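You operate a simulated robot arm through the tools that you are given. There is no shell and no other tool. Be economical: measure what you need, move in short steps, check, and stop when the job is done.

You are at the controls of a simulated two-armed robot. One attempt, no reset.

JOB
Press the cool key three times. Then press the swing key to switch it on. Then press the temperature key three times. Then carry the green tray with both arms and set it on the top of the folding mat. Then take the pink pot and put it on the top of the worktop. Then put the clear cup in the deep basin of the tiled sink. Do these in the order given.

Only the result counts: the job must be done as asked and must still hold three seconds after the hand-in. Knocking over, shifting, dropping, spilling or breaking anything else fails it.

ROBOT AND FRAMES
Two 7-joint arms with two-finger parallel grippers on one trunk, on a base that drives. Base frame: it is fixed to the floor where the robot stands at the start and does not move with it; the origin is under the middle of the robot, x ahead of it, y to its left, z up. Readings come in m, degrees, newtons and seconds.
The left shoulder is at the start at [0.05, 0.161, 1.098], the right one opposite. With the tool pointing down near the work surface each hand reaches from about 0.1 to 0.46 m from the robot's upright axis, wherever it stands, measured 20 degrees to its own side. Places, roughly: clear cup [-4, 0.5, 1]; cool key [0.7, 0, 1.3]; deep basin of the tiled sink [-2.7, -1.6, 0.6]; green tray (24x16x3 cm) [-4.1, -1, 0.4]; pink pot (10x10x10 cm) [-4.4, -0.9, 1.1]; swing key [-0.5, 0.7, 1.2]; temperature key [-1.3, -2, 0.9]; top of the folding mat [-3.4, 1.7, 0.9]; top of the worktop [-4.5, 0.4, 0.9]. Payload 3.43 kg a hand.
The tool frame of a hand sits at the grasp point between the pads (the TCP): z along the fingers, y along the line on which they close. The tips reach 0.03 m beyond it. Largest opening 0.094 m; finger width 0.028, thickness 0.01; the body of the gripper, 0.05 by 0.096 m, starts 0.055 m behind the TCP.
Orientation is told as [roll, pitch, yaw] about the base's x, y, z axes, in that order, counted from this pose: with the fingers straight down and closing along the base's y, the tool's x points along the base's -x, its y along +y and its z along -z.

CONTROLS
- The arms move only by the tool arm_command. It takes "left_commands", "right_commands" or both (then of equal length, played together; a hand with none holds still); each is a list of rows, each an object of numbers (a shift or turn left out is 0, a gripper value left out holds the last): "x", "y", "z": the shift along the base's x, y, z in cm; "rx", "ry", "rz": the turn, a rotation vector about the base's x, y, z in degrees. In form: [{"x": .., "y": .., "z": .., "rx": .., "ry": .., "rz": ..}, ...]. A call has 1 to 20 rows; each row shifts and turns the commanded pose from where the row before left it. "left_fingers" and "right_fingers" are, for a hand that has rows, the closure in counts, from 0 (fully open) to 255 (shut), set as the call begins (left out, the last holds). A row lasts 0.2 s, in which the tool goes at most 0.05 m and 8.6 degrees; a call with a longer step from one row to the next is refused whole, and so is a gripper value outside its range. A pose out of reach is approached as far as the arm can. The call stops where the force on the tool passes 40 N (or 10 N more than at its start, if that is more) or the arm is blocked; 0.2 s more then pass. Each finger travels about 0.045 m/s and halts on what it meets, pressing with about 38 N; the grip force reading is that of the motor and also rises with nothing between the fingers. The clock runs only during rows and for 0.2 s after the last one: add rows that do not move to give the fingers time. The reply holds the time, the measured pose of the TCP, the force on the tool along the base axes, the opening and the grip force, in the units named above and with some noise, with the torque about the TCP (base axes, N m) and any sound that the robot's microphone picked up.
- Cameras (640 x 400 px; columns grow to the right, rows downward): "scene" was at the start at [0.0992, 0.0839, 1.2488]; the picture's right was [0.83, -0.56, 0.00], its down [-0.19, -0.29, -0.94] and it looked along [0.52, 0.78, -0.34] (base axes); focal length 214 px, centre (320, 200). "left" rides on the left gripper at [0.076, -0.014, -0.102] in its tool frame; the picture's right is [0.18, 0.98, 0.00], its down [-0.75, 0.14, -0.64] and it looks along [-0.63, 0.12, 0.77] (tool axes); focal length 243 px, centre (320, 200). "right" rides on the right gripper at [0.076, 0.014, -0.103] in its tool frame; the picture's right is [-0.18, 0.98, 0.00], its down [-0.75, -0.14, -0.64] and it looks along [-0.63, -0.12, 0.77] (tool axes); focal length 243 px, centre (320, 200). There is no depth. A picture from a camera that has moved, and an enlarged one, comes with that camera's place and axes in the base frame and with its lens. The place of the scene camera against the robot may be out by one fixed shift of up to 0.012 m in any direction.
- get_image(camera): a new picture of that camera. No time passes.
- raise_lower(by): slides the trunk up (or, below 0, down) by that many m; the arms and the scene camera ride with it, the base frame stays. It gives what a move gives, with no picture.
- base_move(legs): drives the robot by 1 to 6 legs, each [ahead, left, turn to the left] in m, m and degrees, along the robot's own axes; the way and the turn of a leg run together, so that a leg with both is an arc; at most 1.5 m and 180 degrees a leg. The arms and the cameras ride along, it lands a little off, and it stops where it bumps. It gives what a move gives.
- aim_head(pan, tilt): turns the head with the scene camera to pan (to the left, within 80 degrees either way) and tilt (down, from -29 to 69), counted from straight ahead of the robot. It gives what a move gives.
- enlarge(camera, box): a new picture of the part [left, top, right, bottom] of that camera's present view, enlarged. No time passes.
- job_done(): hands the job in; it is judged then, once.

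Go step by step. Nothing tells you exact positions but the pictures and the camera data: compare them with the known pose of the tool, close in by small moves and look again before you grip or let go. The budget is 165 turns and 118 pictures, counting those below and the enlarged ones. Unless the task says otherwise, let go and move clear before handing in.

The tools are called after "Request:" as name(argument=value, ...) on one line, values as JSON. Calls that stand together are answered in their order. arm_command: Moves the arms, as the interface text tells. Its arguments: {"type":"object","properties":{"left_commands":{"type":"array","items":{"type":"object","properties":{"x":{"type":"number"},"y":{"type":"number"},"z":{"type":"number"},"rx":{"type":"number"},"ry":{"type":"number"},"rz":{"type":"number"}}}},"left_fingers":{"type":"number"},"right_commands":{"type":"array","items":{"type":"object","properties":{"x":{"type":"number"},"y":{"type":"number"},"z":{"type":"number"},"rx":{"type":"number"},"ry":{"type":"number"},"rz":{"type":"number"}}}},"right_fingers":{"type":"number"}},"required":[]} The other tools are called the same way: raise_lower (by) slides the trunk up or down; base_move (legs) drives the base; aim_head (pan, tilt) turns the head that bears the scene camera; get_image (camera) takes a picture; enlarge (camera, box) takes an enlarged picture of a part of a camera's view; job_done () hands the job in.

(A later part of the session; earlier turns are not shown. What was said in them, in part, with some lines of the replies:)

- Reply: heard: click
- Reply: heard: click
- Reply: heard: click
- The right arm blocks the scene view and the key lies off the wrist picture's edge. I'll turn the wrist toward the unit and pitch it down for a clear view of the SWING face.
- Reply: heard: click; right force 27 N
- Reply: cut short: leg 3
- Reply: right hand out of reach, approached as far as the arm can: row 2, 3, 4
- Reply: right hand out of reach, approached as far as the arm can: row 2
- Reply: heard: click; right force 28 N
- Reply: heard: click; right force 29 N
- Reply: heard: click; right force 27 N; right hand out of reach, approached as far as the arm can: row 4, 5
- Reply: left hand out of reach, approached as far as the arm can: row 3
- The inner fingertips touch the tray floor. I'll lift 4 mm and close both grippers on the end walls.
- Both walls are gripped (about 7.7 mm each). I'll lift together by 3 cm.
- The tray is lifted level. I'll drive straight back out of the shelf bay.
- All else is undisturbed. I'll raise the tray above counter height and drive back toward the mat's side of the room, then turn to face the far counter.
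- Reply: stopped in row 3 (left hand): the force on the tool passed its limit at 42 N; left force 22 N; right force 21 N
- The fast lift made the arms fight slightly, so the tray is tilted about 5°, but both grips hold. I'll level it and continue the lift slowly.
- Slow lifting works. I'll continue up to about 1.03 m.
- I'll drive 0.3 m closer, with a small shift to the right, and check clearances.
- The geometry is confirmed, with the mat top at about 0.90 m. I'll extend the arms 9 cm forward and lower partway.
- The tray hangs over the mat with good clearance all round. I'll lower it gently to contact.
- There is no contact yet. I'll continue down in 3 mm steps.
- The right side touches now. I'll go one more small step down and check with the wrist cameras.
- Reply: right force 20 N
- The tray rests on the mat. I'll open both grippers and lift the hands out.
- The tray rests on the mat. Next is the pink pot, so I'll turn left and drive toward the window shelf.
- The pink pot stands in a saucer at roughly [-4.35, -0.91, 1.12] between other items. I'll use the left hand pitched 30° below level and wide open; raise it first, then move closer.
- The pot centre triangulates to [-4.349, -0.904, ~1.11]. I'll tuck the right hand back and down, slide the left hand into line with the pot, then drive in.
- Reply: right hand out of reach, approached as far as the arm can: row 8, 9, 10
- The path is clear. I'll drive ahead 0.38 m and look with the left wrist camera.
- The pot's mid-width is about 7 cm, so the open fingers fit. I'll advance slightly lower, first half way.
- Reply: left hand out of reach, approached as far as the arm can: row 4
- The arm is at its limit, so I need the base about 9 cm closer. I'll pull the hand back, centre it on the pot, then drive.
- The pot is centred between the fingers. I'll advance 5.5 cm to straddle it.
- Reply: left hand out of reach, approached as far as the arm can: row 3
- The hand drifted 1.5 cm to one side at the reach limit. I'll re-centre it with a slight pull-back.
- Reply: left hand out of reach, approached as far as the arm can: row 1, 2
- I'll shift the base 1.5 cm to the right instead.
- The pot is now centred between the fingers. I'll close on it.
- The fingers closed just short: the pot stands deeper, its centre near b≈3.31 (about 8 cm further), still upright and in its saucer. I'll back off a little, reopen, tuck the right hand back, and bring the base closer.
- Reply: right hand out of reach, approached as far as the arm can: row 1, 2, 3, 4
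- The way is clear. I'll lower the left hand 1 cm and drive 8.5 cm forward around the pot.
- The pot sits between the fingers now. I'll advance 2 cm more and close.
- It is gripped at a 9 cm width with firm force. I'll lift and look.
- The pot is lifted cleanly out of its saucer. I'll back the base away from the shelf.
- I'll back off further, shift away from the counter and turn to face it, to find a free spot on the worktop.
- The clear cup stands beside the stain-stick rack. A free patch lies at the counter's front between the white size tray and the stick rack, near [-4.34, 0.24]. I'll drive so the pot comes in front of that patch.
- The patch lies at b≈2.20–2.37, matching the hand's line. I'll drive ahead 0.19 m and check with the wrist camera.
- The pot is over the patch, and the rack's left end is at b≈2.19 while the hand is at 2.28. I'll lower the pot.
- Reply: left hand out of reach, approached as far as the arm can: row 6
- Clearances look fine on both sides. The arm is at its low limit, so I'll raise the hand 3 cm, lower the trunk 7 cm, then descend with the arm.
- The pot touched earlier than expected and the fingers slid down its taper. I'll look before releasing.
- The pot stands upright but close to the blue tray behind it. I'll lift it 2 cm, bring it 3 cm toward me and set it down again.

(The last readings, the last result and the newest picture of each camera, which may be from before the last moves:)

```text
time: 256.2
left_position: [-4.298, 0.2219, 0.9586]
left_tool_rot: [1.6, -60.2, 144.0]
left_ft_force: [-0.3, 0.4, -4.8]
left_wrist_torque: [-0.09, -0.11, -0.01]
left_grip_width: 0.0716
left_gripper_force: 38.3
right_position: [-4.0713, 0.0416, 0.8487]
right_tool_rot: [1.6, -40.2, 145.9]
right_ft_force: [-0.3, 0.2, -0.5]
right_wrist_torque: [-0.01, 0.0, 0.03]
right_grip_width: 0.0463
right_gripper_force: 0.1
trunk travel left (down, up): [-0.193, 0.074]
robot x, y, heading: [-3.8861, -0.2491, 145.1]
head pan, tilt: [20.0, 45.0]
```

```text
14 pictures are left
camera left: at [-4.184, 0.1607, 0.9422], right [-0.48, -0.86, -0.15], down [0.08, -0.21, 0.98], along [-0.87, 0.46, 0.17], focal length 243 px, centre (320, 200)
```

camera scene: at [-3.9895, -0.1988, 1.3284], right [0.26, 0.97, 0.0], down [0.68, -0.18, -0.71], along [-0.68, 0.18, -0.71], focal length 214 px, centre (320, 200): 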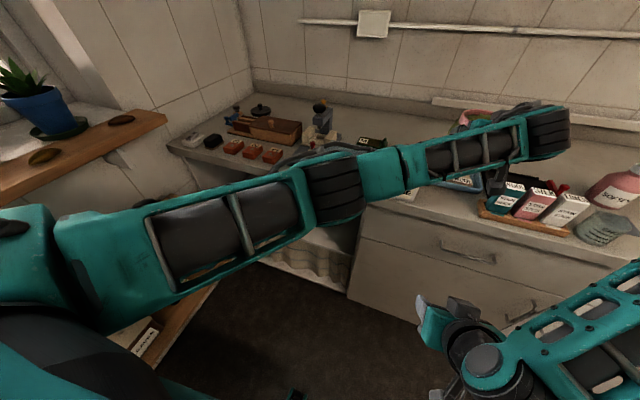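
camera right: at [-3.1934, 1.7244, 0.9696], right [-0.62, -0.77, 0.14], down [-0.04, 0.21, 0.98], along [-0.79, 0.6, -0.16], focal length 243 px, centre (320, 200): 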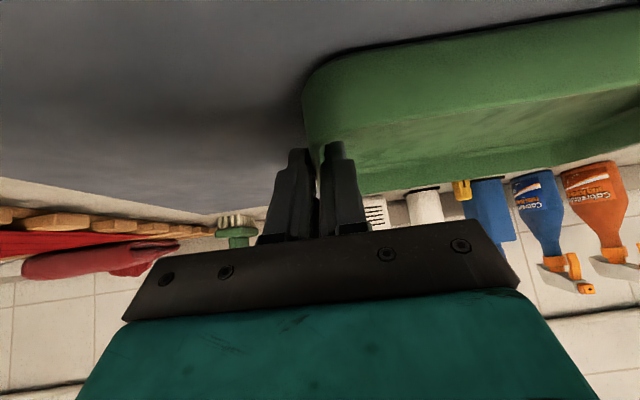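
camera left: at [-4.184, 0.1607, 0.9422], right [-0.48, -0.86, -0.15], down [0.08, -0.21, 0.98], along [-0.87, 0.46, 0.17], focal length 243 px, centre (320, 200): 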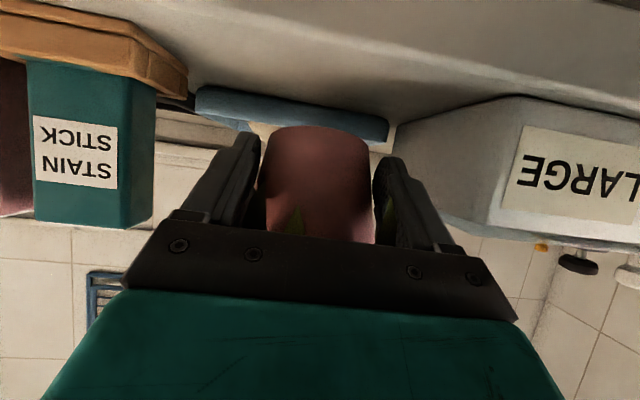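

The blue tray's edge is now clear behind the pot. I'll nudge 1 cm forward, lower to contact and release.

Request:
arm_command(left_commands=[{"x": -0.7, "y": 0.47}, {"z": -0.8}, {"z": -0.5}, {"z": -0.4}, {}])

```text
time: 257.4
left_position: [-4.3031, 0.2264, 0.9424]
left_tool_rot: [1.6, -60.1, 144.0]
left_ft_force: [-0.5, 0.5, -4.1]
left_wrist_torque: [-0.06, -0.09, -0.01]
left_grip_width: 0.0715
left_gripper_force: 37.3
right_position: [-4.0705, 0.0416, 0.8505]
right_tool_rot: [1.6, -40.2, 145.9]
right_ft_force: [-0.2, -0.9, -1.3]
right_wrist_torque: [0.01, 0.03, -0.03]
right_grip_width: 0.0462
right_gripper_force: 0.0
trunk travel left (down, up): [-0.193, 0.074]
robot x, y, heading: [-3.887, -0.2489, 144.9]
head pan, tilt: [20.0, 45.0]
```

There is no contact yet. I'll go further down in small steps.

Request:
arm_command(left_commands=[{"z": -0.3}, {"z": -0.3}, {"z": -0.3}, {}])

```text
time: 258.4
left_position: [-4.3026, 0.2262, 0.9335]
left_tool_rot: [1.4, -60.1, 144.0]
left_ft_force: [-0.2, 0.2, -3.8]
left_wrist_torque: [-0.06, -0.15, -0.02]
left_grip_width: 0.0718
left_gripper_force: 38.2
right_position: [-4.0692, 0.0417, 0.8498]
right_tool_rot: [1.6, -40.2, 145.8]
right_ft_force: [0.6, 0.0, -0.8]
right_wrist_torque: [0.0, -0.01, 0.02]
right_grip_width: 0.0461
right_gripper_force: 0.2
trunk travel left (down, up): [-0.193, 0.074]
robot x, y, heading: [-3.8806, -0.2513, 145.3]
head pan, tilt: [20.0, 45.0]
```

Request:
arm_command(left_commands=[{"z": -0.3}, {"z": -0.2}, {"z": -0.2}, {}])

Request:
get_image(camera="left")

```text
time: 259.4
left_position: [-4.3031, 0.2254, 0.9305]
left_tool_rot: [1.4, -60.5, 144.0]
left_ft_force: [1.5, -0.5, 13.7]
left_wrist_torque: [0.28, 0.13, -0.26]
left_grip_width: 0.0703
left_gripper_force: 36.5
right_position: [-4.069, 0.0405, 0.8493]
right_tool_rot: [1.7, -40.3, 145.8]
right_ft_force: [-0.4, 0.0, 0.4]
right_wrist_torque: [0.0, 0.01, -0.02]
right_grip_width: 0.0461
right_gripper_force: 0.1
trunk travel left (down, up): [-0.193, 0.074]
robot x, y, heading: [-3.8837, -0.248, 145.2]
head pan, tilt: [20.0, 45.0]
```

```text
13 pictures are left
camera left: at [-4.1906, 0.1652, 0.913], right [-0.49, -0.86, -0.15], down [0.08, -0.21, 0.97], along [-0.87, 0.46, 0.17], focal length 243 px, centre (320, 200)
```

left: 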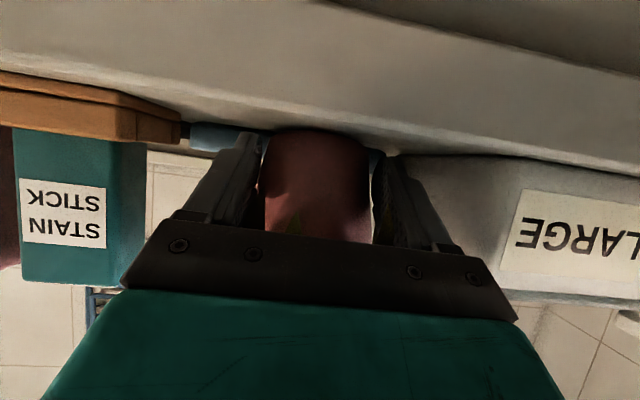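

The pot rests on the counter in front of the blue tray, clear of its neighbours. I'll open the hand and back straight out.

Request:
arm_command(left_commands=[{}, {}, {}, {}], left_fingers=0)

Request:
arm_command(left_commands=[{"x": 0.82, "y": -0.57}, {"x": 0.82, "y": -0.57}, {"x": 1.64, "y": -1.15}, {"x": 1.64, "y": -1.15}, {"x": 1.64, "y": -1.15}, {"x": 1.64, "y": -1.15}, {"x": 1.64, "y": -1.15}, {"x": 1.64, "y": -1.15}])

Request:
get_image(camera="left")

```text
time: 260.4
left_position: [-4.3037, 0.2244, 0.9283]
left_tool_rot: [1.6, -60.1, 144.1]
left_ft_force: [0.0, -6.7, 6.4]
left_wrist_torque: [0.14, -0.06, -0.07]
left_grip_width: 0.0911
left_gripper_force: 0.1
right_position: [-4.0693, 0.04, 0.8497]
right_tool_rot: [1.5, -40.2, 145.8]
right_ft_force: [-0.5, -0.5, -0.6]
right_wrist_torque: [0.04, 0.01, -0.01]
right_grip_width: 0.0461
right_gripper_force: 0.0
trunk travel left (down, up): [-0.193, 0.074]
robot x, y, heading: [-3.8876, -0.2507, 145.4]
head pan, tilt: [20.0, 45.0]
```

```text
time: 262.2
left_position: [-4.1953, 0.1492, 0.9414]
left_tool_rot: [1.9, -62.3, 143.8]
left_ft_force: [0.5, -0.4, -0.2]
left_wrist_torque: [-0.01, -0.02, 0.01]
left_grip_width: 0.0938
left_gripper_force: 0.1
right_position: [-4.0691, 0.0417, 0.8493]
right_tool_rot: [1.6, -40.3, 145.7]
right_ft_force: [-0.5, 0.2, -0.4]
right_wrist_torque: [-0.03, -0.01, -0.02]
right_grip_width: 0.0459
right_gripper_force: 0.1
trunk travel left (down, up): [-0.193, 0.074]
robot x, y, heading: [-3.8818, -0.2475, 144.9]
head pan, tilt: [20.0, 45.0]
```

```text
12 pictures are left
camera left: at [-4.0839, 0.0886, 0.9194], right [-0.49, -0.86, -0.15], down [0.11, -0.23, 0.97], along [-0.87, 0.46, 0.2], focal length 243 px, centre (320, 200)
```

left: 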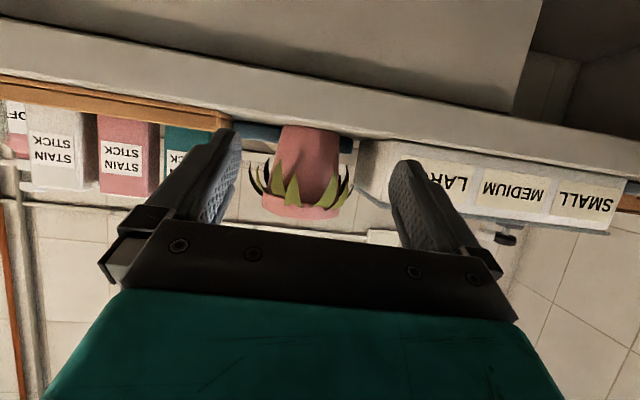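

The pot stands upright on the worktop and its neighbours look untouched. Next is the clear cup: I'll raise and re-pitch the left hand to 40°, and shift right to line up with it.

Request:
arm_command(left_commands=[{"z": 2, "rx": -4.3, "ry": -5.9}, {"z": 2, "rx": -4.3, "ry": -5.9}, {"z": 2, "rx": -4.3, "ry": -5.9}, {"z": 2}, {"z": 2}, {"z": 2}, {}], left_fingers=55)

Request:
base_move(legs=[[-0.05, -0.325, 0]])

Request:
get_image(camera="left")

```text
time: 263.8
left_position: [-4.1881, 0.1459, 1.0461]
left_tool_rot: [1.5, -38.2, 143.9]
left_ft_force: [-1.1, -0.6, 0.0]
left_wrist_torque: [-0.02, 0.03, 0.03]
left_grip_width: 0.0737
left_gripper_force: 0.1
right_position: [-4.0707, 0.0412, 0.8494]
right_tool_rot: [1.5, -40.2, 145.8]
right_ft_force: [0.8, -0.1, 0.0]
right_wrist_torque: [-0.01, 0.0, -0.01]
right_grip_width: 0.0462
right_gripper_force: 0.0
trunk travel left (down, up): [-0.193, 0.074]
robot x, y, heading: [-3.8832, -0.2494, 145.2]
head pan, tilt: [20.0, 45.0]
```

```text
time: 267.1
left_position: [-3.9639, 0.3742, 1.0466]
left_tool_rot: [1.7, -38.1, 143.6]
left_ft_force: [-0.2, 0.2, -0.2]
left_wrist_torque: [-0.01, 0.01, 0.04]
left_grip_width: 0.0737
left_gripper_force: 0.1
right_position: [-3.8468, 0.2688, 0.849]
right_tool_rot: [1.6, -40.1, 145.4]
right_ft_force: [-0.6, -0.2, 0.1]
right_wrist_torque: [-0.02, 0.01, 0.0]
right_grip_width: 0.0459
right_gripper_force: 0.0
trunk travel left (down, up): [-0.193, 0.074]
robot x, y, heading: [-3.6614, -0.0221, 144.5]
head pan, tilt: [20.0, 45.0]
```

```text
11 pictures are left
camera left: at [-3.8541, 0.3148, 1.0783], right [-0.45, -0.89, -0.09], down [-0.23, 0.02, 0.97], along [-0.86, 0.46, -0.21], focal length 243 px, centre (320, 200)
```

left: 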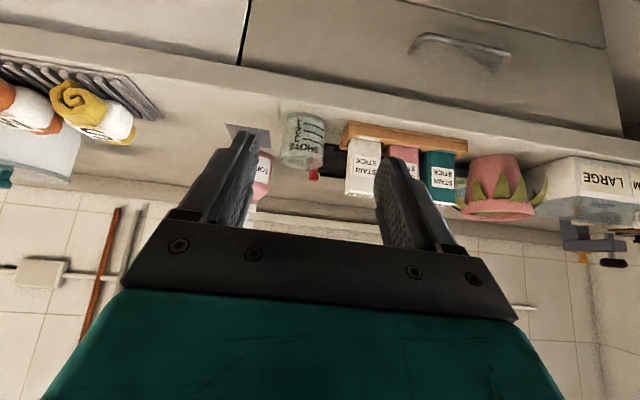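

The clear cup is at about [-4.13, 0.495], height ≈6.5 cm, and nearly in line. I'll drive 12 cm forward and extend the arm over it.

Request:
base_move(legs=[[0.12, 0, 0]])

Request:
arm_command(left_commands=[{"x": -1.58, "y": 1.1}, {"x": -1.58, "y": 1.1}, {"x": -1.58, "y": 1.1}, {"x": -1.58, "y": 1.1}, {}])

Request:
get_image(camera="left")

```text
time: 268.4
left_position: [-4.0614, 0.4424, 1.0446]
left_tool_rot: [1.6, -38.2, 143.7]
left_ft_force: [0.2, 0.1, -0.7]
left_wrist_torque: [0.03, -0.02, 0.03]
left_grip_width: 0.0737
left_gripper_force: 0.0
right_position: [-3.9445, 0.3366, 0.8485]
right_tool_rot: [1.7, -40.2, 145.5]
right_ft_force: [-0.1, 0.0, -0.3]
right_wrist_torque: [-0.01, -0.01, -0.03]
right_grip_width: 0.0461
right_gripper_force: 0.0
trunk travel left (down, up): [-0.193, 0.074]
robot x, y, heading: [-3.7622, 0.0437, 144.6]
head pan, tilt: [20.0, 45.0]
```

```text
time: 269.6
left_position: [-4.1242, 0.4876, 1.0475]
left_tool_rot: [1.6, -38.3, 143.6]
left_ft_force: [-0.4, 0.2, 0.4]
left_wrist_torque: [0.0, -0.02, -0.01]
left_grip_width: 0.0738
left_gripper_force: 0.2
right_position: [-3.944, 0.3372, 0.8485]
right_tool_rot: [1.6, -40.2, 145.5]
right_ft_force: [0.1, 1.0, 0.1]
right_wrist_torque: [0.01, -0.01, -0.01]
right_grip_width: 0.0462
right_gripper_force: 0.0
trunk travel left (down, up): [-0.193, 0.074]
robot x, y, heading: [-3.759, 0.0422, 144.9]
head pan, tilt: [20.0, 45.0]
```

```text
10 pictures are left
camera left: at [-4.0153, 0.4284, 1.0793], right [-0.45, -0.89, -0.09], down [-0.23, 0.01, 0.97], along [-0.86, 0.46, -0.21], focal length 243 px, centre (320, 200)
```

left: 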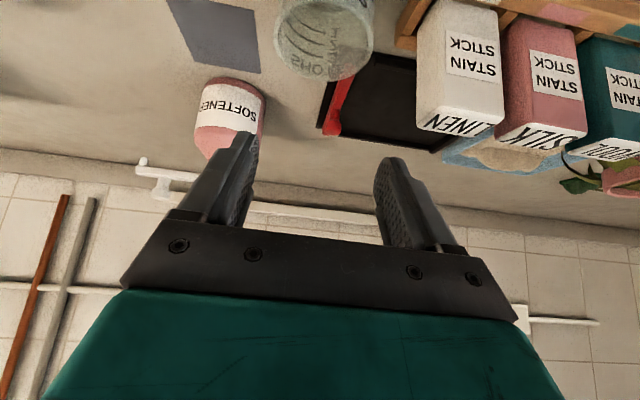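

The cup lies just in line, rim centre at about [-4.117, 0.492, 0.96]. I'll make a small correction and descend around it.

Request:
arm_command(left_commands=[{"x": 1.38, "y": -0.1}, {"z": -2}, {"z": -2}, {"z": -2}, {"z": -2}, {"z": -1}, {}])

Request:
get_image(camera="left")

```text
time: 271.2
left_position: [-4.1122, 0.4868, 0.9546]
left_tool_rot: [1.6, -38.1, 143.6]
left_ft_force: [-0.1, 0.2, -0.4]
left_wrist_torque: [-0.02, 0.02, -0.03]
left_grip_width: 0.0736
left_gripper_force: 0.0
right_position: [-3.9433, 0.3365, 0.8497]
right_tool_rot: [1.6, -40.2, 145.4]
right_ft_force: [0.5, -0.7, 0.5]
right_wrist_torque: [-0.02, 0.01, -0.01]
right_grip_width: 0.0459
right_gripper_force: 0.0
trunk travel left (down, up): [-0.193, 0.074]
robot x, y, heading: [-3.7623, 0.0386, 144.6]
head pan, tilt: [20.0, 45.0]
```

```text
9 pictures are left
camera left: at [-4.0022, 0.4273, 0.9864], right [-0.45, -0.89, -0.09], down [-0.23, 0.01, 0.97], along [-0.86, 0.46, -0.21], focal length 243 px, centre (320, 200)
```

left: 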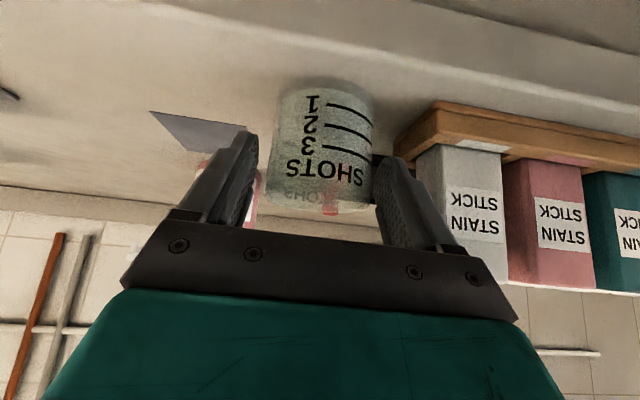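

The cup is between the fingers. I'll close gently and check the grip.

Request:
arm_command(left_commands=[{}, {}, {}, {}], left_fingers=135)

Request:
arm_command(left_commands=[{"z": 0.7}, {"z": 1}, {"z": 1.5}, {}])

```text
time: 272.2
left_position: [-4.1118, 0.4869, 0.9543]
left_tool_rot: [1.5, -38.2, 143.6]
left_ft_force: [0.6, -0.7, 0.1]
left_wrist_torque: [0.01, -0.01, 0.01]
left_grip_width: 0.0617
left_gripper_force: 38.2
right_position: [-3.9435, 0.3363, 0.8494]
right_tool_rot: [1.6, -40.2, 145.4]
right_ft_force: [0.3, 0.8, -0.9]
right_wrist_torque: [0.0, -0.02, 0.05]
right_grip_width: 0.0459
right_gripper_force: 0.1
trunk travel left (down, up): [-0.193, 0.074]
robot x, y, heading: [-3.7631, 0.0473, 144.7]
head pan, tilt: [20.0, 45.0]
```

```text
time: 273.2
left_position: [-4.1112, 0.4869, 0.9862]
left_tool_rot: [1.6, -38.2, 143.6]
left_ft_force: [0.0, 0.1, -1.0]
left_wrist_torque: [0.04, 0.02, -0.04]
left_grip_width: 0.0616
left_gripper_force: 37.4
right_position: [-3.9439, 0.3357, 0.8478]
right_tool_rot: [1.6, -40.2, 145.3]
right_ft_force: [-0.4, -0.7, 1.2]
right_wrist_torque: [-0.03, -0.02, 0.03]
right_grip_width: 0.0462
right_gripper_force: 0.0
trunk travel left (down, up): [-0.193, 0.074]
robot x, y, heading: [-3.7591, 0.0435, 144.7]
head pan, tilt: [20.0, 45.0]
```

The cup is held at about 1 N weight. I'll raise it, back away from the counter and turn toward the sink.

Request:
arm_command(left_commands=[{"z": 2}, {"z": 2}, {"z": 2}, {"z": 2}, {}])

Request:
base_move(legs=[[-0.5, -0.1, 0], [0, -0.2, 0], [0, 0, 90]])

Request:
aim_head(pan=40, tilt=25)

Request:
get_image(camera="scene")

```text
time: 274.4
left_position: [-4.1112, 0.484, 1.0687]
left_tool_rot: [1.5, -38.2, 143.6]
left_ft_force: [-0.5, 0.3, -0.7]
left_wrist_torque: [-0.03, -0.03, 0.0]
left_grip_width: 0.0614
left_gripper_force: 37.8
right_position: [-3.9442, 0.3362, 0.8486]
right_tool_rot: [1.6, -40.3, 145.3]
right_ft_force: [-0.1, -0.3, 1.0]
right_wrist_torque: [-0.01, -0.01, -0.04]
right_grip_width: 0.046
right_gripper_force: 0.1
trunk travel left (down, up): [-0.193, 0.074]
robot x, y, heading: [-3.7615, 0.0445, 144.4]
head pan, tilt: [20.0, 45.0]
```

```text
time: 283.1
left_position: [-3.6211, -0.3566, 1.0691]
left_tool_rot: [1.6, -38.2, -126.4]
left_ft_force: [-0.5, -0.3, -0.7]
left_wrist_torque: [0.03, 0.02, 0.0]
left_grip_width: 0.0598
left_gripper_force: 37.5
right_position: [-3.4723, -0.189, 0.8494]
right_tool_rot: [1.6, -40.2, -124.6]
right_ft_force: [0.6, 0.9, -0.4]
right_wrist_torque: [-0.01, 0.0, -0.04]
right_grip_width: 0.046
right_gripper_force: 0.0
trunk travel left (down, up): [-0.193, 0.074]
robot x, y, heading: [-3.1795, -0.0065, -125.5]
head pan, tilt: [20.0, 45.0]
```

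```text
time: 284.0
left_position: [-3.6219, -0.3564, 1.0687]
left_tool_rot: [1.6, -38.2, -126.4]
left_ft_force: [0.2, -0.7, -1.0]
left_wrist_torque: [-0.02, -0.04, 0.0]
left_grip_width: 0.0597
left_gripper_force: 38.1
right_position: [-3.4723, -0.1885, 0.8486]
right_tool_rot: [1.7, -40.2, -124.6]
right_ft_force: [-0.3, -0.7, 0.4]
right_wrist_torque: [0.03, -0.01, 0.02]
right_grip_width: 0.0461
right_gripper_force: 0.0
trunk travel left (down, up): [-0.193, 0.074]
robot x, y, heading: [-3.181, -0.0087, -125.1]
head pan, tilt: [40.0, 25.0]
```

```text
8 pictures are left
camera scene: at [-3.1886, -0.1235, 1.3089], right [-1.0, -0.08, 0.0], down [-0.03, 0.42, -0.91], along [0.07, -0.9, -0.42], focal length 214 px, centre (320, 200)
```

scene: 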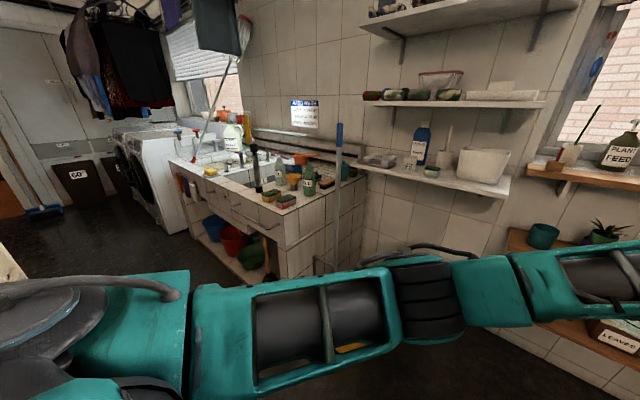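

I'll zoom in on the sink to find the basins.

Request:
enlarge(camera="scene", box=[160, 110, 380, 250])

```text
2.86 times, centred on (270, 180) of scene
camera zoom: at [-3.1886, -0.1235, 1.3089], right [-1.0, -0.08, 0.0], down [-0.03, 0.42, -0.91], along [0.07, -0.9, -0.42], focal length 613 px, centre (463, 257)
```

zoom: 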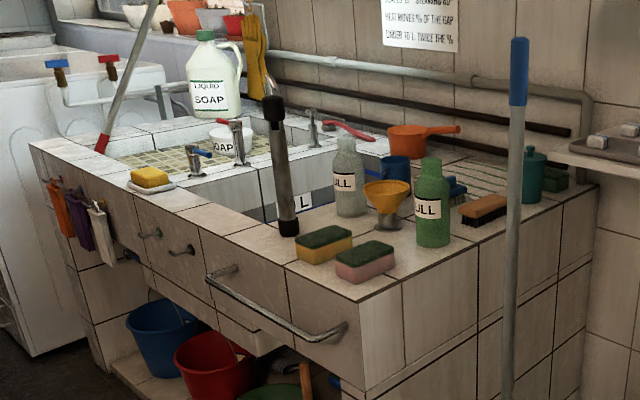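

The deep basin is the right-hand one, its rim near z≈0.79 and its centre about [-2.65, -1.63]. The mop and rack block this side, so I'll go round the rack and come in from the washer side.

Request:
raise_lower(by=0.07)

Request:
base_move(legs=[[-1.2, 0, 0], [0, 1.05, 0], [0, 1.05, 0], [0.85, 0, 0]])

Request:
aim_head(pan=-15, tilt=30)

Request:
get_image(camera="scene")

```text
time: 285.1
left_position: [-3.6212, -0.3562, 1.1385]
left_tool_rot: [1.7, -38.2, -126.5]
left_ft_force: [-0.3, -0.5, -0.6]
left_wrist_torque: [-0.01, 0.0, 0.04]
left_grip_width: 0.0597
left_gripper_force: 38.0
right_position: [-3.4727, -0.189, 0.9194]
right_tool_rot: [1.6, -40.2, -124.6]
right_ft_force: [0.4, 0.0, -0.4]
right_wrist_torque: [0.0, 0.01, 0.0]
right_grip_width: 0.0462
right_gripper_force: 0.0
trunk travel left (down, up): [-0.263, 0.004]
robot x, y, heading: [-3.181, -0.0042, -125.3]
head pan, tilt: [40.0, 25.0]
```

```text
time: 313.7
left_position: [-1.59, -1.2738, 1.1381]
left_tool_rot: [1.7, -38.2, -123.4]
left_ft_force: [0.0, 1.6, -1.0]
left_wrist_torque: [0.04, 0.0, -0.01]
left_grip_width: 0.0587
left_gripper_force: 38.6
right_position: [-1.4508, -1.1003, 0.9184]
right_tool_rot: [1.6, -40.2, -121.6]
right_ft_force: [0.8, 0.7, 0.1]
right_wrist_torque: [0.01, -0.01, 0.01]
right_grip_width: 0.046
right_gripper_force: 0.1
trunk travel left (down, up): [-0.263, 0.004]
robot x, y, heading: [-1.1676, -0.9034, -122.2]
head pan, tilt: [40.0, 25.0]
```

```text
time: 314.9
left_position: [-1.5903, -1.2747, 1.1377]
left_tool_rot: [1.5, -38.2, -123.4]
left_ft_force: [-0.6, 0.0, -0.9]
left_wrist_torque: [0.03, -0.01, -0.01]
left_grip_width: 0.0589
left_gripper_force: 37.8
right_position: [-1.4514, -1.0999, 0.9188]
right_tool_rot: [1.7, -40.2, -121.6]
right_ft_force: [0.7, -0.2, 0.4]
right_wrist_torque: [-0.01, 0.01, 0.03]
right_grip_width: 0.0462
right_gripper_force: 0.0
trunk travel left (down, up): [-0.263, 0.004]
robot x, y, heading: [-1.1679, -0.9053, -122.2]
head pan, tilt: [-15.0, 30.0]
```

```text
6 pictures are left
camera scene: at [-1.2494, -0.9901, 1.371], right [-0.68, 0.73, 0.0], down [0.37, 0.34, -0.87], along [-0.64, -0.59, -0.5], focal length 214 px, centre (320, 200)
```

scene: 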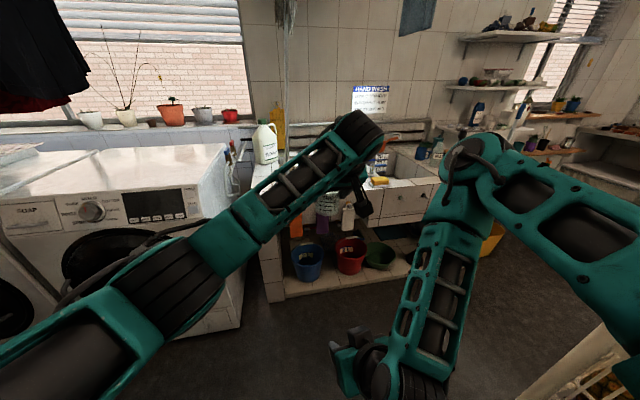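

I'm now on the washer side. I'll move ahead and slide right into the gap in front of the basin, with the hand high above the counter items.

Request:
base_move(legs=[[0.67, 0, -5], [0, -0.68, 0]])

Request:
get_image(camera="left")

```text
time: 324.7
left_position: [-2.5554, -1.3384, 1.1381]
left_tool_rot: [1.6, -38.1, -129.4]
left_ft_force: [-0.1, 0.6, -0.4]
left_wrist_torque: [0.0, 0.01, 0.01]
left_grip_width: 0.0586
left_gripper_force: 38.3
right_position: [-2.3979, -1.1794, 0.9195]
right_tool_rot: [1.6, -40.2, -127.6]
right_ft_force: [-0.1, -0.2, -0.2]
right_wrist_torque: [-0.01, -0.04, -0.04]
right_grip_width: 0.0463
right_gripper_force: 0.0
trunk travel left (down, up): [-0.263, 0.004]
robot x, y, heading: [-2.0929, -1.0111, -128.5]
head pan, tilt: [-15.0, 30.0]
```

```text
5 pictures are left
camera left: at [-2.4891, -1.233, 1.1704], right [0.86, -0.5, -0.09], down [-0.03, -0.23, 0.97], along [-0.51, -0.84, -0.21], focal length 243 px, centre (320, 200)
```

left: 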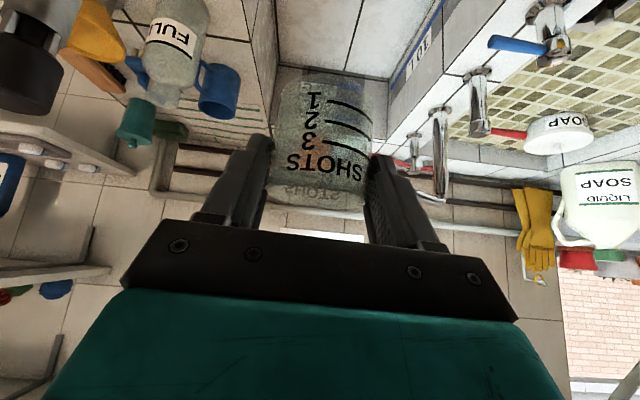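

Below the cup I see the deep basin: its side rims are at a≈1.13 and 1.44, so its centre is near [-2.70, -1.60]. I'll shift the hand sideways, then move the base in and extend over the basin.

Request:
arm_command(left_commands=[{"x": 2.87, "y": -2.01}, {"x": 2.87, "y": -2.01}, {"x": 2.87, "y": -2.01}, {"x": 2.87, "y": -2.01}, {}])

Request:
base_move(legs=[[0.15, -0.1, 0]])

Request:
arm_command(left_commands=[{"x": -1.43, "y": -2.05}, {"x": -1.43, "y": -2.05}, {"x": -1.43, "y": -2.05}, {"x": -1.43, "y": -2.05}, {"x": -1.43, "y": -2.05}, {"x": -1.43, "y": -2.05}, {}])

Request:
get_image(camera="left")

```text
time: 325.9
left_position: [-2.4388, -1.4205, 1.1371]
left_tool_rot: [1.7, -38.2, -129.4]
left_ft_force: [0.1, 1.0, 0.2]
left_wrist_torque: [0.05, -0.02, 0.01]
left_grip_width: 0.0586
left_gripper_force: 38.0
right_position: [-2.3982, -1.1799, 0.9189]
right_tool_rot: [1.6, -40.3, -127.6]
right_ft_force: [0.5, 0.5, -0.1]
right_wrist_torque: [-0.02, -0.01, 0.0]
right_grip_width: 0.0461
right_gripper_force: 0.1
trunk travel left (down, up): [-0.263, 0.004]
robot x, y, heading: [-2.0968, -1.0099, -128.4]
head pan, tilt: [-15.0, 30.0]
```

```text
time: 327.5
left_position: [-2.6143, -1.4733, 1.137]
left_tool_rot: [1.6, -38.3, -129.4]
left_ft_force: [0.0, 0.2, -1.1]
left_wrist_torque: [0.0, 0.0, -0.01]
left_grip_width: 0.059
left_gripper_force: 37.8
right_position: [-2.5711, -1.2342, 0.9203]
right_tool_rot: [1.5, -40.2, -127.6]
right_ft_force: [-0.6, -0.7, -0.4]
right_wrist_torque: [0.02, -0.03, 0.03]
right_grip_width: 0.0461
right_gripper_force: 0.1
trunk travel left (down, up): [-0.263, 0.004]
robot x, y, heading: [-2.2675, -1.069, -128.2]
head pan, tilt: [-15.0, 30.0]
```

```text
time: 329.1
left_position: [-2.6957, -1.596, 1.1387]
left_tool_rot: [1.6, -38.3, -129.4]
left_ft_force: [0.1, -0.1, -0.5]
left_wrist_torque: [0.02, -0.02, 0.01]
left_grip_width: 0.0589
left_gripper_force: 37.8
right_position: [-2.5702, -1.2342, 0.9196]
right_tool_rot: [1.6, -40.2, -127.6]
right_ft_force: [-0.2, -0.1, 0.4]
right_wrist_torque: [0.02, -0.03, 0.0]
right_grip_width: 0.0462
right_gripper_force: 0.0
trunk travel left (down, up): [-0.263, 0.004]
robot x, y, heading: [-2.2699, -1.067, -128.2]
head pan, tilt: [-15.0, 30.0]
```

```text
4 pictures are left
camera left: at [-2.63, -1.4909, 1.1708], right [0.86, -0.5, -0.09], down [-0.03, -0.23, 0.97], along [-0.51, -0.84, -0.21], focal length 243 px, centre (320, 200)
```

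left: 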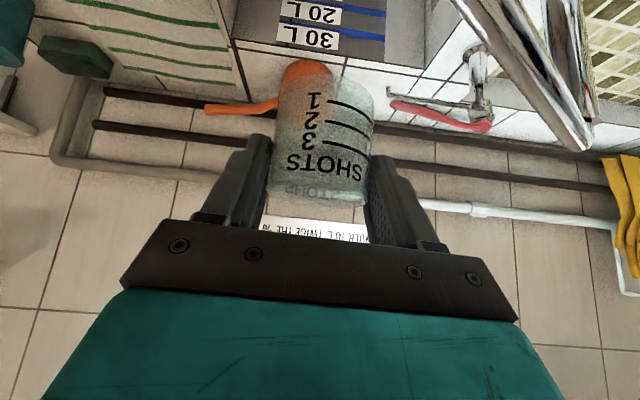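

The cup hangs at the centre of the deep basin. To lower without the right hand hitting the counter, I'll raise the right hand 12 cm, lower the trunk 20 cm, then check.

Request:
arm_command(right_commands=[{"z": 2}, {"z": 2}, {"z": 2}, {"z": 2}, {"z": 2}, {"z": 2}, {}])

Request:
raise_lower(by=-0.2)

Request:
arm_command(left_commands=[{"z": -2}, {"z": -2}, {"z": -2}, {"z": -2}, {"z": -2}, {"z": -2}, {"z": -2}, {}])

```text
time: 330.7
left_position: [-2.6949, -1.5965, 1.1386]
left_tool_rot: [1.7, -38.1, -129.4]
left_ft_force: [-0.3, -1.0, -0.5]
left_wrist_torque: [0.0, -0.03, 0.0]
left_grip_width: 0.0589
left_gripper_force: 38.0
right_position: [-2.5753, -1.2754, 1.0159]
right_tool_rot: [1.5, -40.2, -127.6]
right_ft_force: [-0.4, 0.1, -0.3]
right_wrist_torque: [-0.01, -0.04, -0.01]
right_grip_width: 0.0462
right_gripper_force: 0.1
right hand out of reach, approached as far as the arm can: row 2, 3, 4, 5, 6
trunk travel left (down, up): [-0.263, 0.004]
robot x, y, heading: [-2.2712, -1.0667, -128.3]
head pan, tilt: [-15.0, 30.0]
```

```text
time: 332.0
left_position: [-2.6985, -1.5976, 1.0278]
left_tool_rot: [1.9, -40.6, -130.0]
left_ft_force: [0.1, -0.2, 10.8]
left_wrist_torque: [0.22, -0.71, 0.0]
left_grip_width: 0.0588
left_gripper_force: 37.8
right_position: [-2.5752, -1.2754, 0.8888]
right_tool_rot: [1.5, -40.1, -127.7]
right_ft_force: [0.0, 0.0, -0.8]
right_wrist_torque: [0.02, -0.01, -0.02]
right_grip_width: 0.046
right_gripper_force: 0.0
trunk travel left (down, up): [-0.135, 0.132]
robot x, y, heading: [-2.2701, -1.0678, -128.2]
head pan, tilt: [-15.0, 30.0]
stopped: the force on the tool passed its limit at 54 N (the readings are from after the stop); the commanded pose is now the measured one
```

```text
time: 332.4
left_position: [-2.6997, -1.5987, 1.0302]
left_tool_rot: [2.0, -42.3, -130.7]
left_ft_force: [-1.2, 0.3, 11.9]
left_wrist_torque: [0.2, -0.83, 0.0]
left_grip_width: 0.0587
left_gripper_force: 37.9
right_position: [-2.5764, -1.2744, 0.8878]
right_tool_rot: [1.6, -40.2, -127.6]
right_ft_force: [-0.2, 0.2, 0.3]
right_wrist_torque: [0.01, 0.03, 0.0]
right_grip_width: 0.0461
right_gripper_force: 0.0
trunk travel left (down, up): [-0.135, 0.132]
robot x, y, heading: [-2.2714, -1.0678, -128.2]
head pan, tilt: [-15.0, 30.0]
stopped in row 1 (left hand): the force on the tool passed its limit at 49 N (the readings are from after the stop); the commanded pose is now the measured one
```

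Something under the gripper's near-left side stopped the descent, most likely the tall black-topped item on the basin's front ledge. I'll lift straight off it and look with the scene camera.

Request:
arm_command(left_commands=[{"z": 1}, {"z": 2}, {"z": 2}, {"z": 2}, {"z": 1}, {}])

Request:
aim_head(pan=-8, tilt=40)

Request:
get_image(camera="scene")

```text
time: 333.8
left_position: [-2.6987, -1.6004, 1.106]
left_tool_rot: [2.0, -41.8, -130.4]
left_ft_force: [0.3, 0.2, -0.5]
left_wrist_torque: [0.0, -0.02, 0.01]
left_grip_width: 0.0587
left_gripper_force: 37.7
right_position: [-2.5756, -1.2763, 0.8876]
right_tool_rot: [1.5, -40.1, -127.6]
right_ft_force: [-0.6, -0.2, -0.2]
right_wrist_torque: [0.01, 0.02, 0.01]
right_grip_width: 0.046
right_gripper_force: 0.2
trunk travel left (down, up): [-0.135, 0.132]
robot x, y, heading: [-2.2706, -1.0678, -128.6]
head pan, tilt: [-15.0, 30.0]
```

```text
time: 334.5
left_position: [-2.6989, -1.6011, 1.1063]
left_tool_rot: [2.0, -41.8, -130.4]
left_ft_force: [-0.5, 0.2, -0.5]
left_wrist_torque: [0.01, -0.05, 0.03]
left_grip_width: 0.059
left_gripper_force: 38.0
right_position: [-2.5755, -1.2758, 0.8879]
right_tool_rot: [1.5, -40.1, -127.6]
right_ft_force: [-0.7, 0.1, 0.4]
right_wrist_torque: [-0.02, 0.0, -0.03]
right_grip_width: 0.0461
right_gripper_force: 0.1
trunk travel left (down, up): [-0.135, 0.132]
robot x, y, heading: [-2.2707, -1.0711, -128.1]
head pan, tilt: [-8.0, 40.0]
```

```text
3 pictures are left
camera scene: at [-2.3484, -1.1501, 1.2274], right [-0.69, 0.72, 0.0], down [0.46, 0.44, -0.77], along [-0.55, -0.53, -0.64], focal length 214 px, centre (320, 200)
```

scene: 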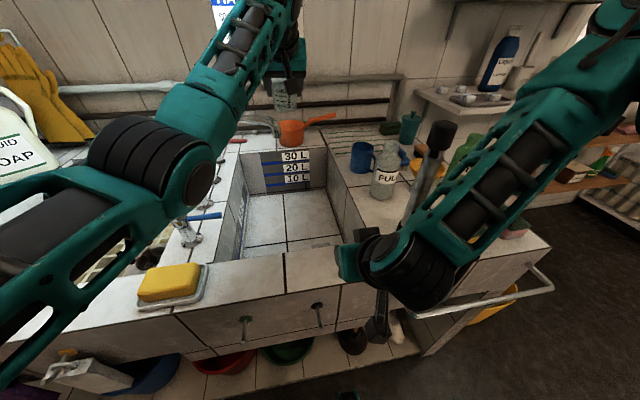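

The scene view shows the deep basin clearly: opening a≈1.14–1.43, b≈2.64–3.15, floor ≈0.56 m. I need to see what is beside the gripper, so I'll take a wrist view.

Request:
get_image(camera="left")

```text
2 pictures are left
camera left: at [-2.6311, -1.4941, 1.1308], right [0.85, -0.51, -0.1], down [0.01, -0.18, 0.98], along [-0.52, -0.84, -0.15], focal length 243 px, centre (320, 200)
```

left: 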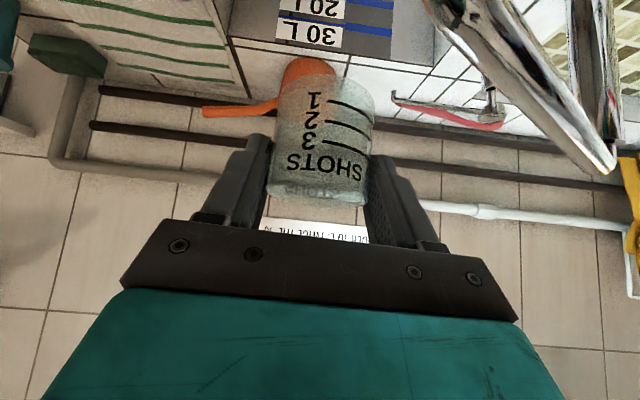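

A chrome spout lies under the gripper's left side at z≈1.05, and that is what stopped the hand. I'll level the cup, move 7 cm right to clear the spout, then come 5 cm closer with the base.

Request:
arm_command(left_commands=[{"x": -0.8, "y": 1.75, "rx": 1.4, "ry": -1.15}, {"x": -0.8, "y": 1.75, "rx": 1.4, "ry": -1.15}, {"x": -0.8, "y": 1.75, "rz": 2.6}, {"x": -0.8, "y": 1.75, "rz": 2.6}, {}])

Request:
base_move(legs=[[0.05, 0, 0]])

Request:
raise_lower(by=-0.04)

Request:
arm_command(left_commands=[{"z": -2}, {"z": -2}, {"z": -2}, {"z": -2}, {"z": -2}, {}])

```text
time: 335.7
left_position: [-2.7323, -1.5281, 1.1074]
left_tool_rot: [1.7, -38.3, -125.0]
left_ft_force: [-0.1, -0.5, -1.2]
left_wrist_torque: [0.02, 0.01, 0.01]
left_grip_width: 0.0591
left_gripper_force: 37.5
right_position: [-2.5743, -1.2768, 0.8885]
right_tool_rot: [1.5, -40.2, -127.7]
right_ft_force: [-0.1, -0.9, 0.2]
right_wrist_torque: [-0.06, 0.02, -0.06]
right_grip_width: 0.0462
right_gripper_force: 0.1
trunk travel left (down, up): [-0.135, 0.132]
robot x, y, heading: [-2.2699, -1.0661, -128.1]
head pan, tilt: [-8.0, 40.0]
```

```text
time: 336.7
left_position: [-2.7464, -1.5484, 1.1053]
left_tool_rot: [1.8, -38.0, -124.8]
left_ft_force: [-0.6, 0.1, -0.9]
left_wrist_torque: [0.02, 0.01, -0.02]
left_grip_width: 0.0592
left_gripper_force: 37.9
right_position: [-2.5916, -1.296, 0.8896]
right_tool_rot: [1.4, -40.2, -127.7]
right_ft_force: [0.1, 0.3, 0.1]
right_wrist_torque: [0.03, -0.01, 0.03]
right_grip_width: 0.0461
right_gripper_force: 0.1
trunk travel left (down, up): [-0.135, 0.132]
robot x, y, heading: [-2.2818, -1.0848, -127.8]
head pan, tilt: [-8.0, 40.0]
stopped in leg 1: the robot was blocked; the commanded pose is now the measured one
```

```text
time: 337.5
left_position: [-2.7451, -1.5483, 1.0676]
left_tool_rot: [1.8, -38.2, -124.7]
left_ft_force: [-0.6, 1.2, 0.0]
left_wrist_torque: [-0.01, 0.0, 0.0]
left_grip_width: 0.0588
left_gripper_force: 37.9
right_position: [-2.5903, -1.2959, 0.8527]
right_tool_rot: [1.5, -40.9, -127.5]
right_ft_force: [2.7, 8.2, 37.7]
right_wrist_torque: [0.56, 0.89, -0.19]
right_grip_width: 0.0476
right_gripper_force: 0.8
trunk travel left (down, up): [-0.095, 0.172]
robot x, y, heading: [-2.2873, -1.0874, -128.4]
head pan, tilt: [-8.0, 40.0]
```

```text
time: 338.0
left_position: [-2.7462, -1.5474, 1.0405]
left_tool_rot: [1.9, -38.2, -124.8]
left_ft_force: [-0.5, 0.2, -0.4]
left_wrist_torque: [-0.05, 0.0, 0.01]
left_grip_width: 0.0586
left_gripper_force: 38.3
right_position: [-2.5908, -1.2955, 0.8522]
right_tool_rot: [1.6, -41.1, -127.5]
right_ft_force: [5.9, 10.6, 21.3]
right_wrist_torque: [0.53, 0.38, -0.3]
right_grip_width: 0.0469
right_gripper_force: 0.7
trunk travel left (down, up): [-0.095, 0.172]
robot x, y, heading: [-2.2846, -1.0856, -128.5]
head pan, tilt: [-8.0, 40.0]
stopped in row 2 (right hand): the force on the tool passed its limit at 50 N (the readings are from after the stop); the commanded pose is now the measured one
```

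The right fingertips rested on the counter ledge (about 0.82 m). I'll raise the trunk 4 cm again to free them, and then lower only the left arm.

Request:
raise_lower(by=0.04)

Request:
arm_command(left_commands=[{"z": -2}, {"z": -2}, {"z": -2}, {"z": -2}, {"z": -2}, {"z": -2}, {"z": -2}, {"z": -2}, {}])

```text
time: 338.9
left_position: [-2.7483, -1.5497, 1.0777]
left_tool_rot: [1.9, -37.9, -124.8]
left_ft_force: [0.5, 0.6, -0.5]
left_wrist_torque: [0.01, 0.01, -0.01]
left_grip_width: 0.0588
left_gripper_force: 38.1
right_position: [-2.5906, -1.297, 0.8897]
right_tool_rot: [1.6, -40.7, -127.5]
right_ft_force: [-0.2, 0.5, -0.3]
right_wrist_torque: [-0.01, 0.01, 0.03]
right_grip_width: 0.0462
right_gripper_force: 0.2
trunk travel left (down, up): [-0.135, 0.132]
robot x, y, heading: [-2.2833, -1.0901, -128.2]
head pan, tilt: [-8.0, 40.0]
```

```text
time: 340.9
left_position: [-2.7468, -1.5485, 0.9182]
left_tool_rot: [1.9, -38.0, -124.9]
left_ft_force: [-0.6, 0.1, 0.1]
left_wrist_torque: [0.0, -0.02, -0.01]
left_grip_width: 0.0586
left_gripper_force: 37.4
right_position: [-2.5913, -1.2971, 0.8901]
right_tool_rot: [1.5, -40.7, -127.5]
right_ft_force: [0.5, -0.4, 0.7]
right_wrist_torque: [0.01, 0.02, 0.0]
right_grip_width: 0.0464
right_gripper_force: 0.1
trunk travel left (down, up): [-0.135, 0.132]
robot x, y, heading: [-2.2836, -1.0853, -128.3]
head pan, tilt: [-8.0, 40.0]
```

Clear so far. I'll continue down into the basin.

Request:
arm_command(left_commands=[{"z": -2}, {"z": -2}, {"z": -2}, {"z": -2}, {"z": -2}, {"z": -2}, {"z": -2}, {"z": -2}, {}])

```text
time: 342.9
left_position: [-2.7407, -1.5491, 0.7814]
left_tool_rot: [1.8, -38.0, -124.8]
left_ft_force: [1.0, 0.2, 0.4]
left_wrist_torque: [0.01, -0.01, 0.02]
left_grip_width: 0.0588
left_gripper_force: 38.3
left hand out of reach, approached as far as the arm can: row 6, 7, 8
right_position: [-2.5923, -1.296, 0.8901]
right_tool_rot: [1.5, -40.7, -127.5]
right_ft_force: [0.3, 0.4, -0.2]
right_wrist_torque: [-0.01, -0.01, -0.02]
right_grip_width: 0.0462
right_gripper_force: 0.0
trunk travel left (down, up): [-0.135, 0.132]
robot x, y, heading: [-2.2856, -1.0802, -128.1]
head pan, tilt: [-8.0, 40.0]
```

The arm is near its reach limit here. With the hand now below the spout level, I'll shift 10 cm left inside the basin, which gives more reach, then go on down.

Request:
arm_command(left_commands=[{"x": 1.72, "y": -1.21}, {"x": 1.72, "y": -1.21}, {"x": 1.72, "y": -1.21}, {"x": 1.72, "y": -1.21}, {"x": 1.72, "y": -1.21}, {}])

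Request:
arm_command(left_commands=[{"z": -1.5}, {"z": -1.5}, {"z": -1.5}, {"z": -1.5}, {"z": -1}, {"z": -1}, {"z": -0.7}, {"z": -0.7}, {}])

```text
time: 344.3
left_position: [-2.6505, -1.6086, 0.7778]
left_tool_rot: [1.9, -38.0, -124.8]
left_ft_force: [0.1, 0.4, -0.3]
left_wrist_torque: [0.02, 0.0, -0.01]
left_grip_width: 0.0586
left_gripper_force: 37.4
right_position: [-2.5916, -1.2967, 0.8898]
right_tool_rot: [1.6, -40.8, -127.5]
right_ft_force: [0.2, -0.4, -0.3]
right_wrist_torque: [-0.01, 0.01, 0.01]
right_grip_width: 0.0462
right_gripper_force: 0.0
trunk travel left (down, up): [-0.135, 0.132]
robot x, y, heading: [-2.283, -1.0876, -128.3]
head pan, tilt: [-8.0, 40.0]
```

```text
time: 346.3
left_position: [-2.6537, -1.6081, 0.6844]
left_tool_rot: [1.8, -38.0, -124.7]
left_ft_force: [-0.6, -0.1, -0.8]
left_wrist_torque: [0.03, 0.02, 0.03]
left_grip_width: 0.0586
left_gripper_force: 37.4
right_position: [-2.591, -1.2964, 0.8894]
right_tool_rot: [1.5, -40.8, -127.5]
right_ft_force: [-0.6, 0.1, 0.6]
right_wrist_torque: [-0.03, 0.02, 0.02]
right_grip_width: 0.046
right_gripper_force: 0.0
trunk travel left (down, up): [-0.135, 0.132]
robot x, y, heading: [-2.2855, -1.0825, -128.2]
head pan, tilt: [-8.0, 40.0]
```

The cup bottom is near 0.62 m. I'll keep going down in small steps until it touches the floor.

Request:
arm_command(left_commands=[{"z": -0.6}, {"z": -0.6}, {"z": -0.6}, {"z": -0.6}, {}])

```text
time: 347.5
left_position: [-2.6538, -1.6071, 0.6612]
left_tool_rot: [1.9, -38.0, -124.8]
left_ft_force: [-0.5, -0.2, -1.1]
left_wrist_torque: [-0.02, -0.02, 0.01]
left_grip_width: 0.0589
left_gripper_force: 37.5
right_position: [-2.5915, -1.2964, 0.8914]
right_tool_rot: [1.5, -40.8, -127.5]
right_ft_force: [-0.1, 0.4, 0.6]
right_wrist_torque: [0.04, 0.02, -0.01]
right_grip_width: 0.046
right_gripper_force: 0.0
trunk travel left (down, up): [-0.135, 0.132]
robot x, y, heading: [-2.2853, -1.085, -128.2]
head pan, tilt: [-8.0, 40.0]
```

Request:
arm_command(left_commands=[{"z": -0.6}, {"z": -0.6}, {"z": -0.6}, {"z": -0.6}, {"z": -0.6}, {}])

Request:
get_image(camera="left")

```text
time: 348.6
left_position: [-2.6586, -1.611, 0.6579]
left_tool_rot: [1.1, -39.8, -124.8]
left_ft_force: [-3.0, -2.7, 10.0]
left_wrist_torque: [0.0, 0.28, 0.07]
left_grip_width: 0.0589
left_gripper_force: 37.7
left hand out of reach, approached as far as the arm can: row 3, 5
right_position: [-2.591, -1.296, 0.8905]
right_tool_rot: [1.5, -40.8, -127.7]
right_ft_force: [0.7, 0.0, 0.7]
right_wrist_torque: [0.04, 0.0, -0.04]
right_grip_width: 0.0462
right_gripper_force: 0.1
trunk travel left (down, up): [-0.135, 0.132]
robot x, y, heading: [-2.2846, -1.0846, -128.2]
head pan, tilt: [-8.0, 40.0]
stopped in row 5 (left hand): the force on the tool passed its limit at 46 N (the readings are from after the stop); the commanded pose is now the measured one
```

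```text
1 pictures are left
camera left: at [-2.5998, -1.4995, 0.6859], right [0.89, -0.43, -0.1], down [0.01, -0.21, 0.98], along [-0.45, -0.88, -0.19], focal length 243 px, centre (320, 200)
```

left: 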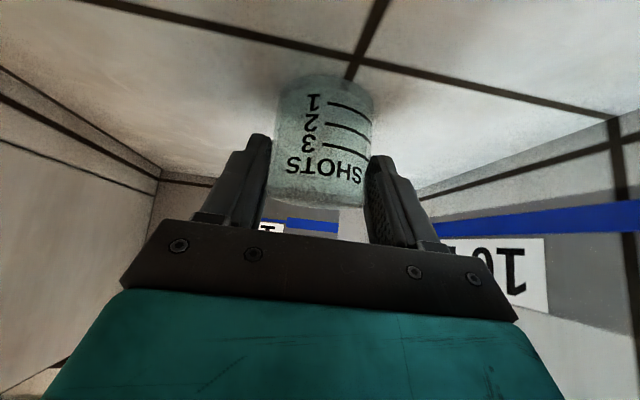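

The cup stands on the deep basin's floor. I'll ease the pressure, open, and lift straight up along the way I came.

Request:
arm_command(left_commands=[{"z": 0.2}, {}])

Request:
arm_command(left_commands=[{}, {}, {}, {}], left_fingers=40)

Request:
arm_command(left_commands=[{"z": 1}, {"z": 1.5}, {"z": 2}, {"z": 2}, {"z": 2}, {"z": 2}, {"z": 2}, {}])

```text
time: 349.2
left_position: [-2.6562, -1.6096, 0.6564]
left_tool_rot: [1.3, -39.3, -124.8]
left_ft_force: [-4.3, -0.6, 8.6]
left_wrist_torque: [-0.03, 0.45, 0.03]
left_grip_width: 0.0589
left_gripper_force: 37.8
right_position: [-2.5905, -1.2959, 0.8906]
right_tool_rot: [1.6, -40.7, -127.6]
right_ft_force: [1.0, -1.1, 0.3]
right_wrist_torque: [0.01, 0.01, 0.01]
right_grip_width: 0.0462
right_gripper_force: 0.1
trunk travel left (down, up): [-0.135, 0.132]
robot x, y, heading: [-2.2886, -1.0853, -128.0]
head pan, tilt: [-8.0, 40.0]
```

```text
time: 350.2
left_position: [-2.6549, -1.6088, 0.6559]
left_tool_rot: [1.4, -39.2, -124.8]
left_ft_force: [0.4, 0.4, 0.4]
left_wrist_torque: [0.01, 0.02, 0.01]
left_grip_width: 0.0792
left_gripper_force: 0.0
right_position: [-2.5918, -1.2966, 0.8899]
right_tool_rot: [1.5, -40.8, -127.5]
right_ft_force: [0.0, 0.8, 0.2]
right_wrist_torque: [0.03, 0.01, -0.02]
right_grip_width: 0.046
right_gripper_force: 0.0
trunk travel left (down, up): [-0.135, 0.132]
robot x, y, heading: [-2.2817, -1.0816, -128.2]
head pan, tilt: [-8.0, 40.0]
```

```text
time: 352.0
left_position: [-2.6544, -1.6109, 0.7812]
left_tool_rot: [1.3, -39.2, -124.8]
left_ft_force: [-0.3, 0.0, -0.2]
left_wrist_torque: [-0.01, 0.02, 0.0]
left_grip_width: 0.0791
left_gripper_force: 0.1
right_position: [-2.5922, -1.2961, 0.8902]
right_tool_rot: [1.5, -40.8, -127.6]
right_ft_force: [0.1, -1.0, 0.4]
right_wrist_torque: [0.01, 0.0, -0.02]
right_grip_width: 0.0461
right_gripper_force: 0.1
trunk travel left (down, up): [-0.135, 0.132]
robot x, y, heading: [-2.2809, -1.0849, -128.3]
head pan, tilt: [-8.0, 40.0]
```

I'll retrace sideways below the spout, then go up and out.

Request:
arm_command(left_commands=[{"x": -1.72, "y": 1.21, "z": 0.5}, {"x": -1.72, "y": 1.21, "z": 0.5}, {"x": -1.72, "y": 1.21, "z": 0.5}, {"x": -1.72, "y": 1.21, "z": 0.5}, {"x": -1.72, "y": 1.21, "z": 0.5}, {}])

Request:
arm_command(left_commands=[{"z": 2}, {"z": 2}, {"z": 2}, {"z": 2}, {"z": 2}, {"z": 2}, {"z": 2}, {"z": 2}, {"z": 2}, {"z": 2}, {"z": 2}, {"z": 2}, {"z": 2}, {"z": 2}, {"z": 2}, {}])

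```text
time: 353.4
left_position: [-2.7431, -1.5482, 0.8039]
left_tool_rot: [1.4, -39.2, -124.9]
left_ft_force: [0.2, -0.6, -0.2]
left_wrist_torque: [0.01, 0.0, 0.03]
left_grip_width: 0.0793
left_gripper_force: 0.0
right_position: [-2.5912, -1.2962, 0.8905]
right_tool_rot: [1.5, -40.7, -127.5]
right_ft_force: [0.6, -0.1, -0.5]
right_wrist_torque: [0.01, 0.01, 0.01]
right_grip_width: 0.0462
right_gripper_force: 0.1
trunk travel left (down, up): [-0.135, 0.132]
robot x, y, heading: [-2.2812, -1.0862, -128.3]
head pan, tilt: [-8.0, 40.0]
```

```text
time: 356.8
left_position: [-2.7412, -1.5486, 1.1041]
left_tool_rot: [1.3, -39.2, -124.7]
left_ft_force: [-0.4, 0.1, 0.1]
left_wrist_torque: [0.03, 0.0, 0.01]
left_grip_width: 0.0793
left_gripper_force: 0.1
right_position: [-2.5915, -1.2958, 0.8908]
right_tool_rot: [1.5, -40.9, -127.5]
right_ft_force: [0.5, -0.1, 0.4]
right_wrist_torque: [-0.01, -0.06, 0.02]
right_grip_width: 0.046
right_gripper_force: 0.0
trunk travel left (down, up): [-0.135, 0.132]
robot x, y, heading: [-2.2883, -1.0858, -128.1]
head pan, tilt: [-8.0, 40.0]
```

The hand is out and clear. I'll back off 10 cm and use the last picture to verify the cup.

Request:
base_move(legs=[[-0.1, 0, 0]])

Request:
get_image(camera="scene")

```text
time: 358.0
left_position: [-2.6767, -1.4692, 1.1052]
left_tool_rot: [1.4, -39.3, -124.6]
left_ft_force: [0.9, 0.1, -0.5]
left_wrist_torque: [0.01, -0.03, -0.01]
left_grip_width: 0.0793
left_gripper_force: 0.1
right_position: [-2.5269, -1.2162, 0.8918]
right_tool_rot: [1.5, -40.7, -127.4]
right_ft_force: [0.3, 0.4, 0.2]
right_wrist_torque: [0.01, -0.02, 0.01]
right_grip_width: 0.0463
right_gripper_force: 0.1
trunk travel left (down, up): [-0.135, 0.132]
robot x, y, heading: [-2.2209, -1.0091, -127.9]
head pan, tilt: [-8.0, 40.0]
```

```text
0 pictures are left
camera scene: at [-2.2994, -1.088, 1.2275], right [-0.69, 0.72, 0.0], down [0.46, 0.45, -0.77], along [-0.55, -0.53, -0.64], focal length 214 px, centre (320, 200)
```

scene: 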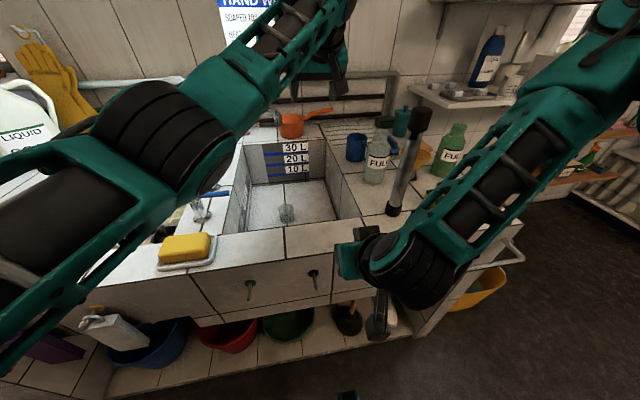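

The clear cup stands upright on the deep basin's floor with both hands clear of it. All six steps are complete, so I'm handing in.

Request:
job_done()

```text
The job is handed in.
```

I did all six steps in the order given and handed the job in; I haven't been told how it was judged.

- **Cool key:** pressed three times, with a click each time. The display went from 5 °C to 2 °C; a note on the fridge says "keep at 3 °C", but I followed the three presses you asked for.
- **Swing key:** pressed once; its green light came on.
- **Temperature key:** pressed three times, with a click each time. The washer's display was dark throughout, so I couldn't see whether the setting changed.
- **Green tray:** carried with both arms and set on the folding mat. It tilted about 5° on the way, and I levelled it before setting it down.
- **Pink pot:** standing upright at the front of the worktop. Its first set-down rested on the edge of the blue tray there, so I lifted it and moved it clear. I didn't check closely whether that tray shifted.
- **Clear cup:** standing upright on the floor of the deep basin.

There were some bumps along the way:
- **Driving:** one drive stopped short beside the slatted rack, and another was blocked at the front of the sink counter.
- **At the sink:** the left hand pressed on what looked like the tap spout, and the right fingertips pressed on the sink ledge.

In the pictures I took afterwards, the rack and everything visible at the sink looked in place.
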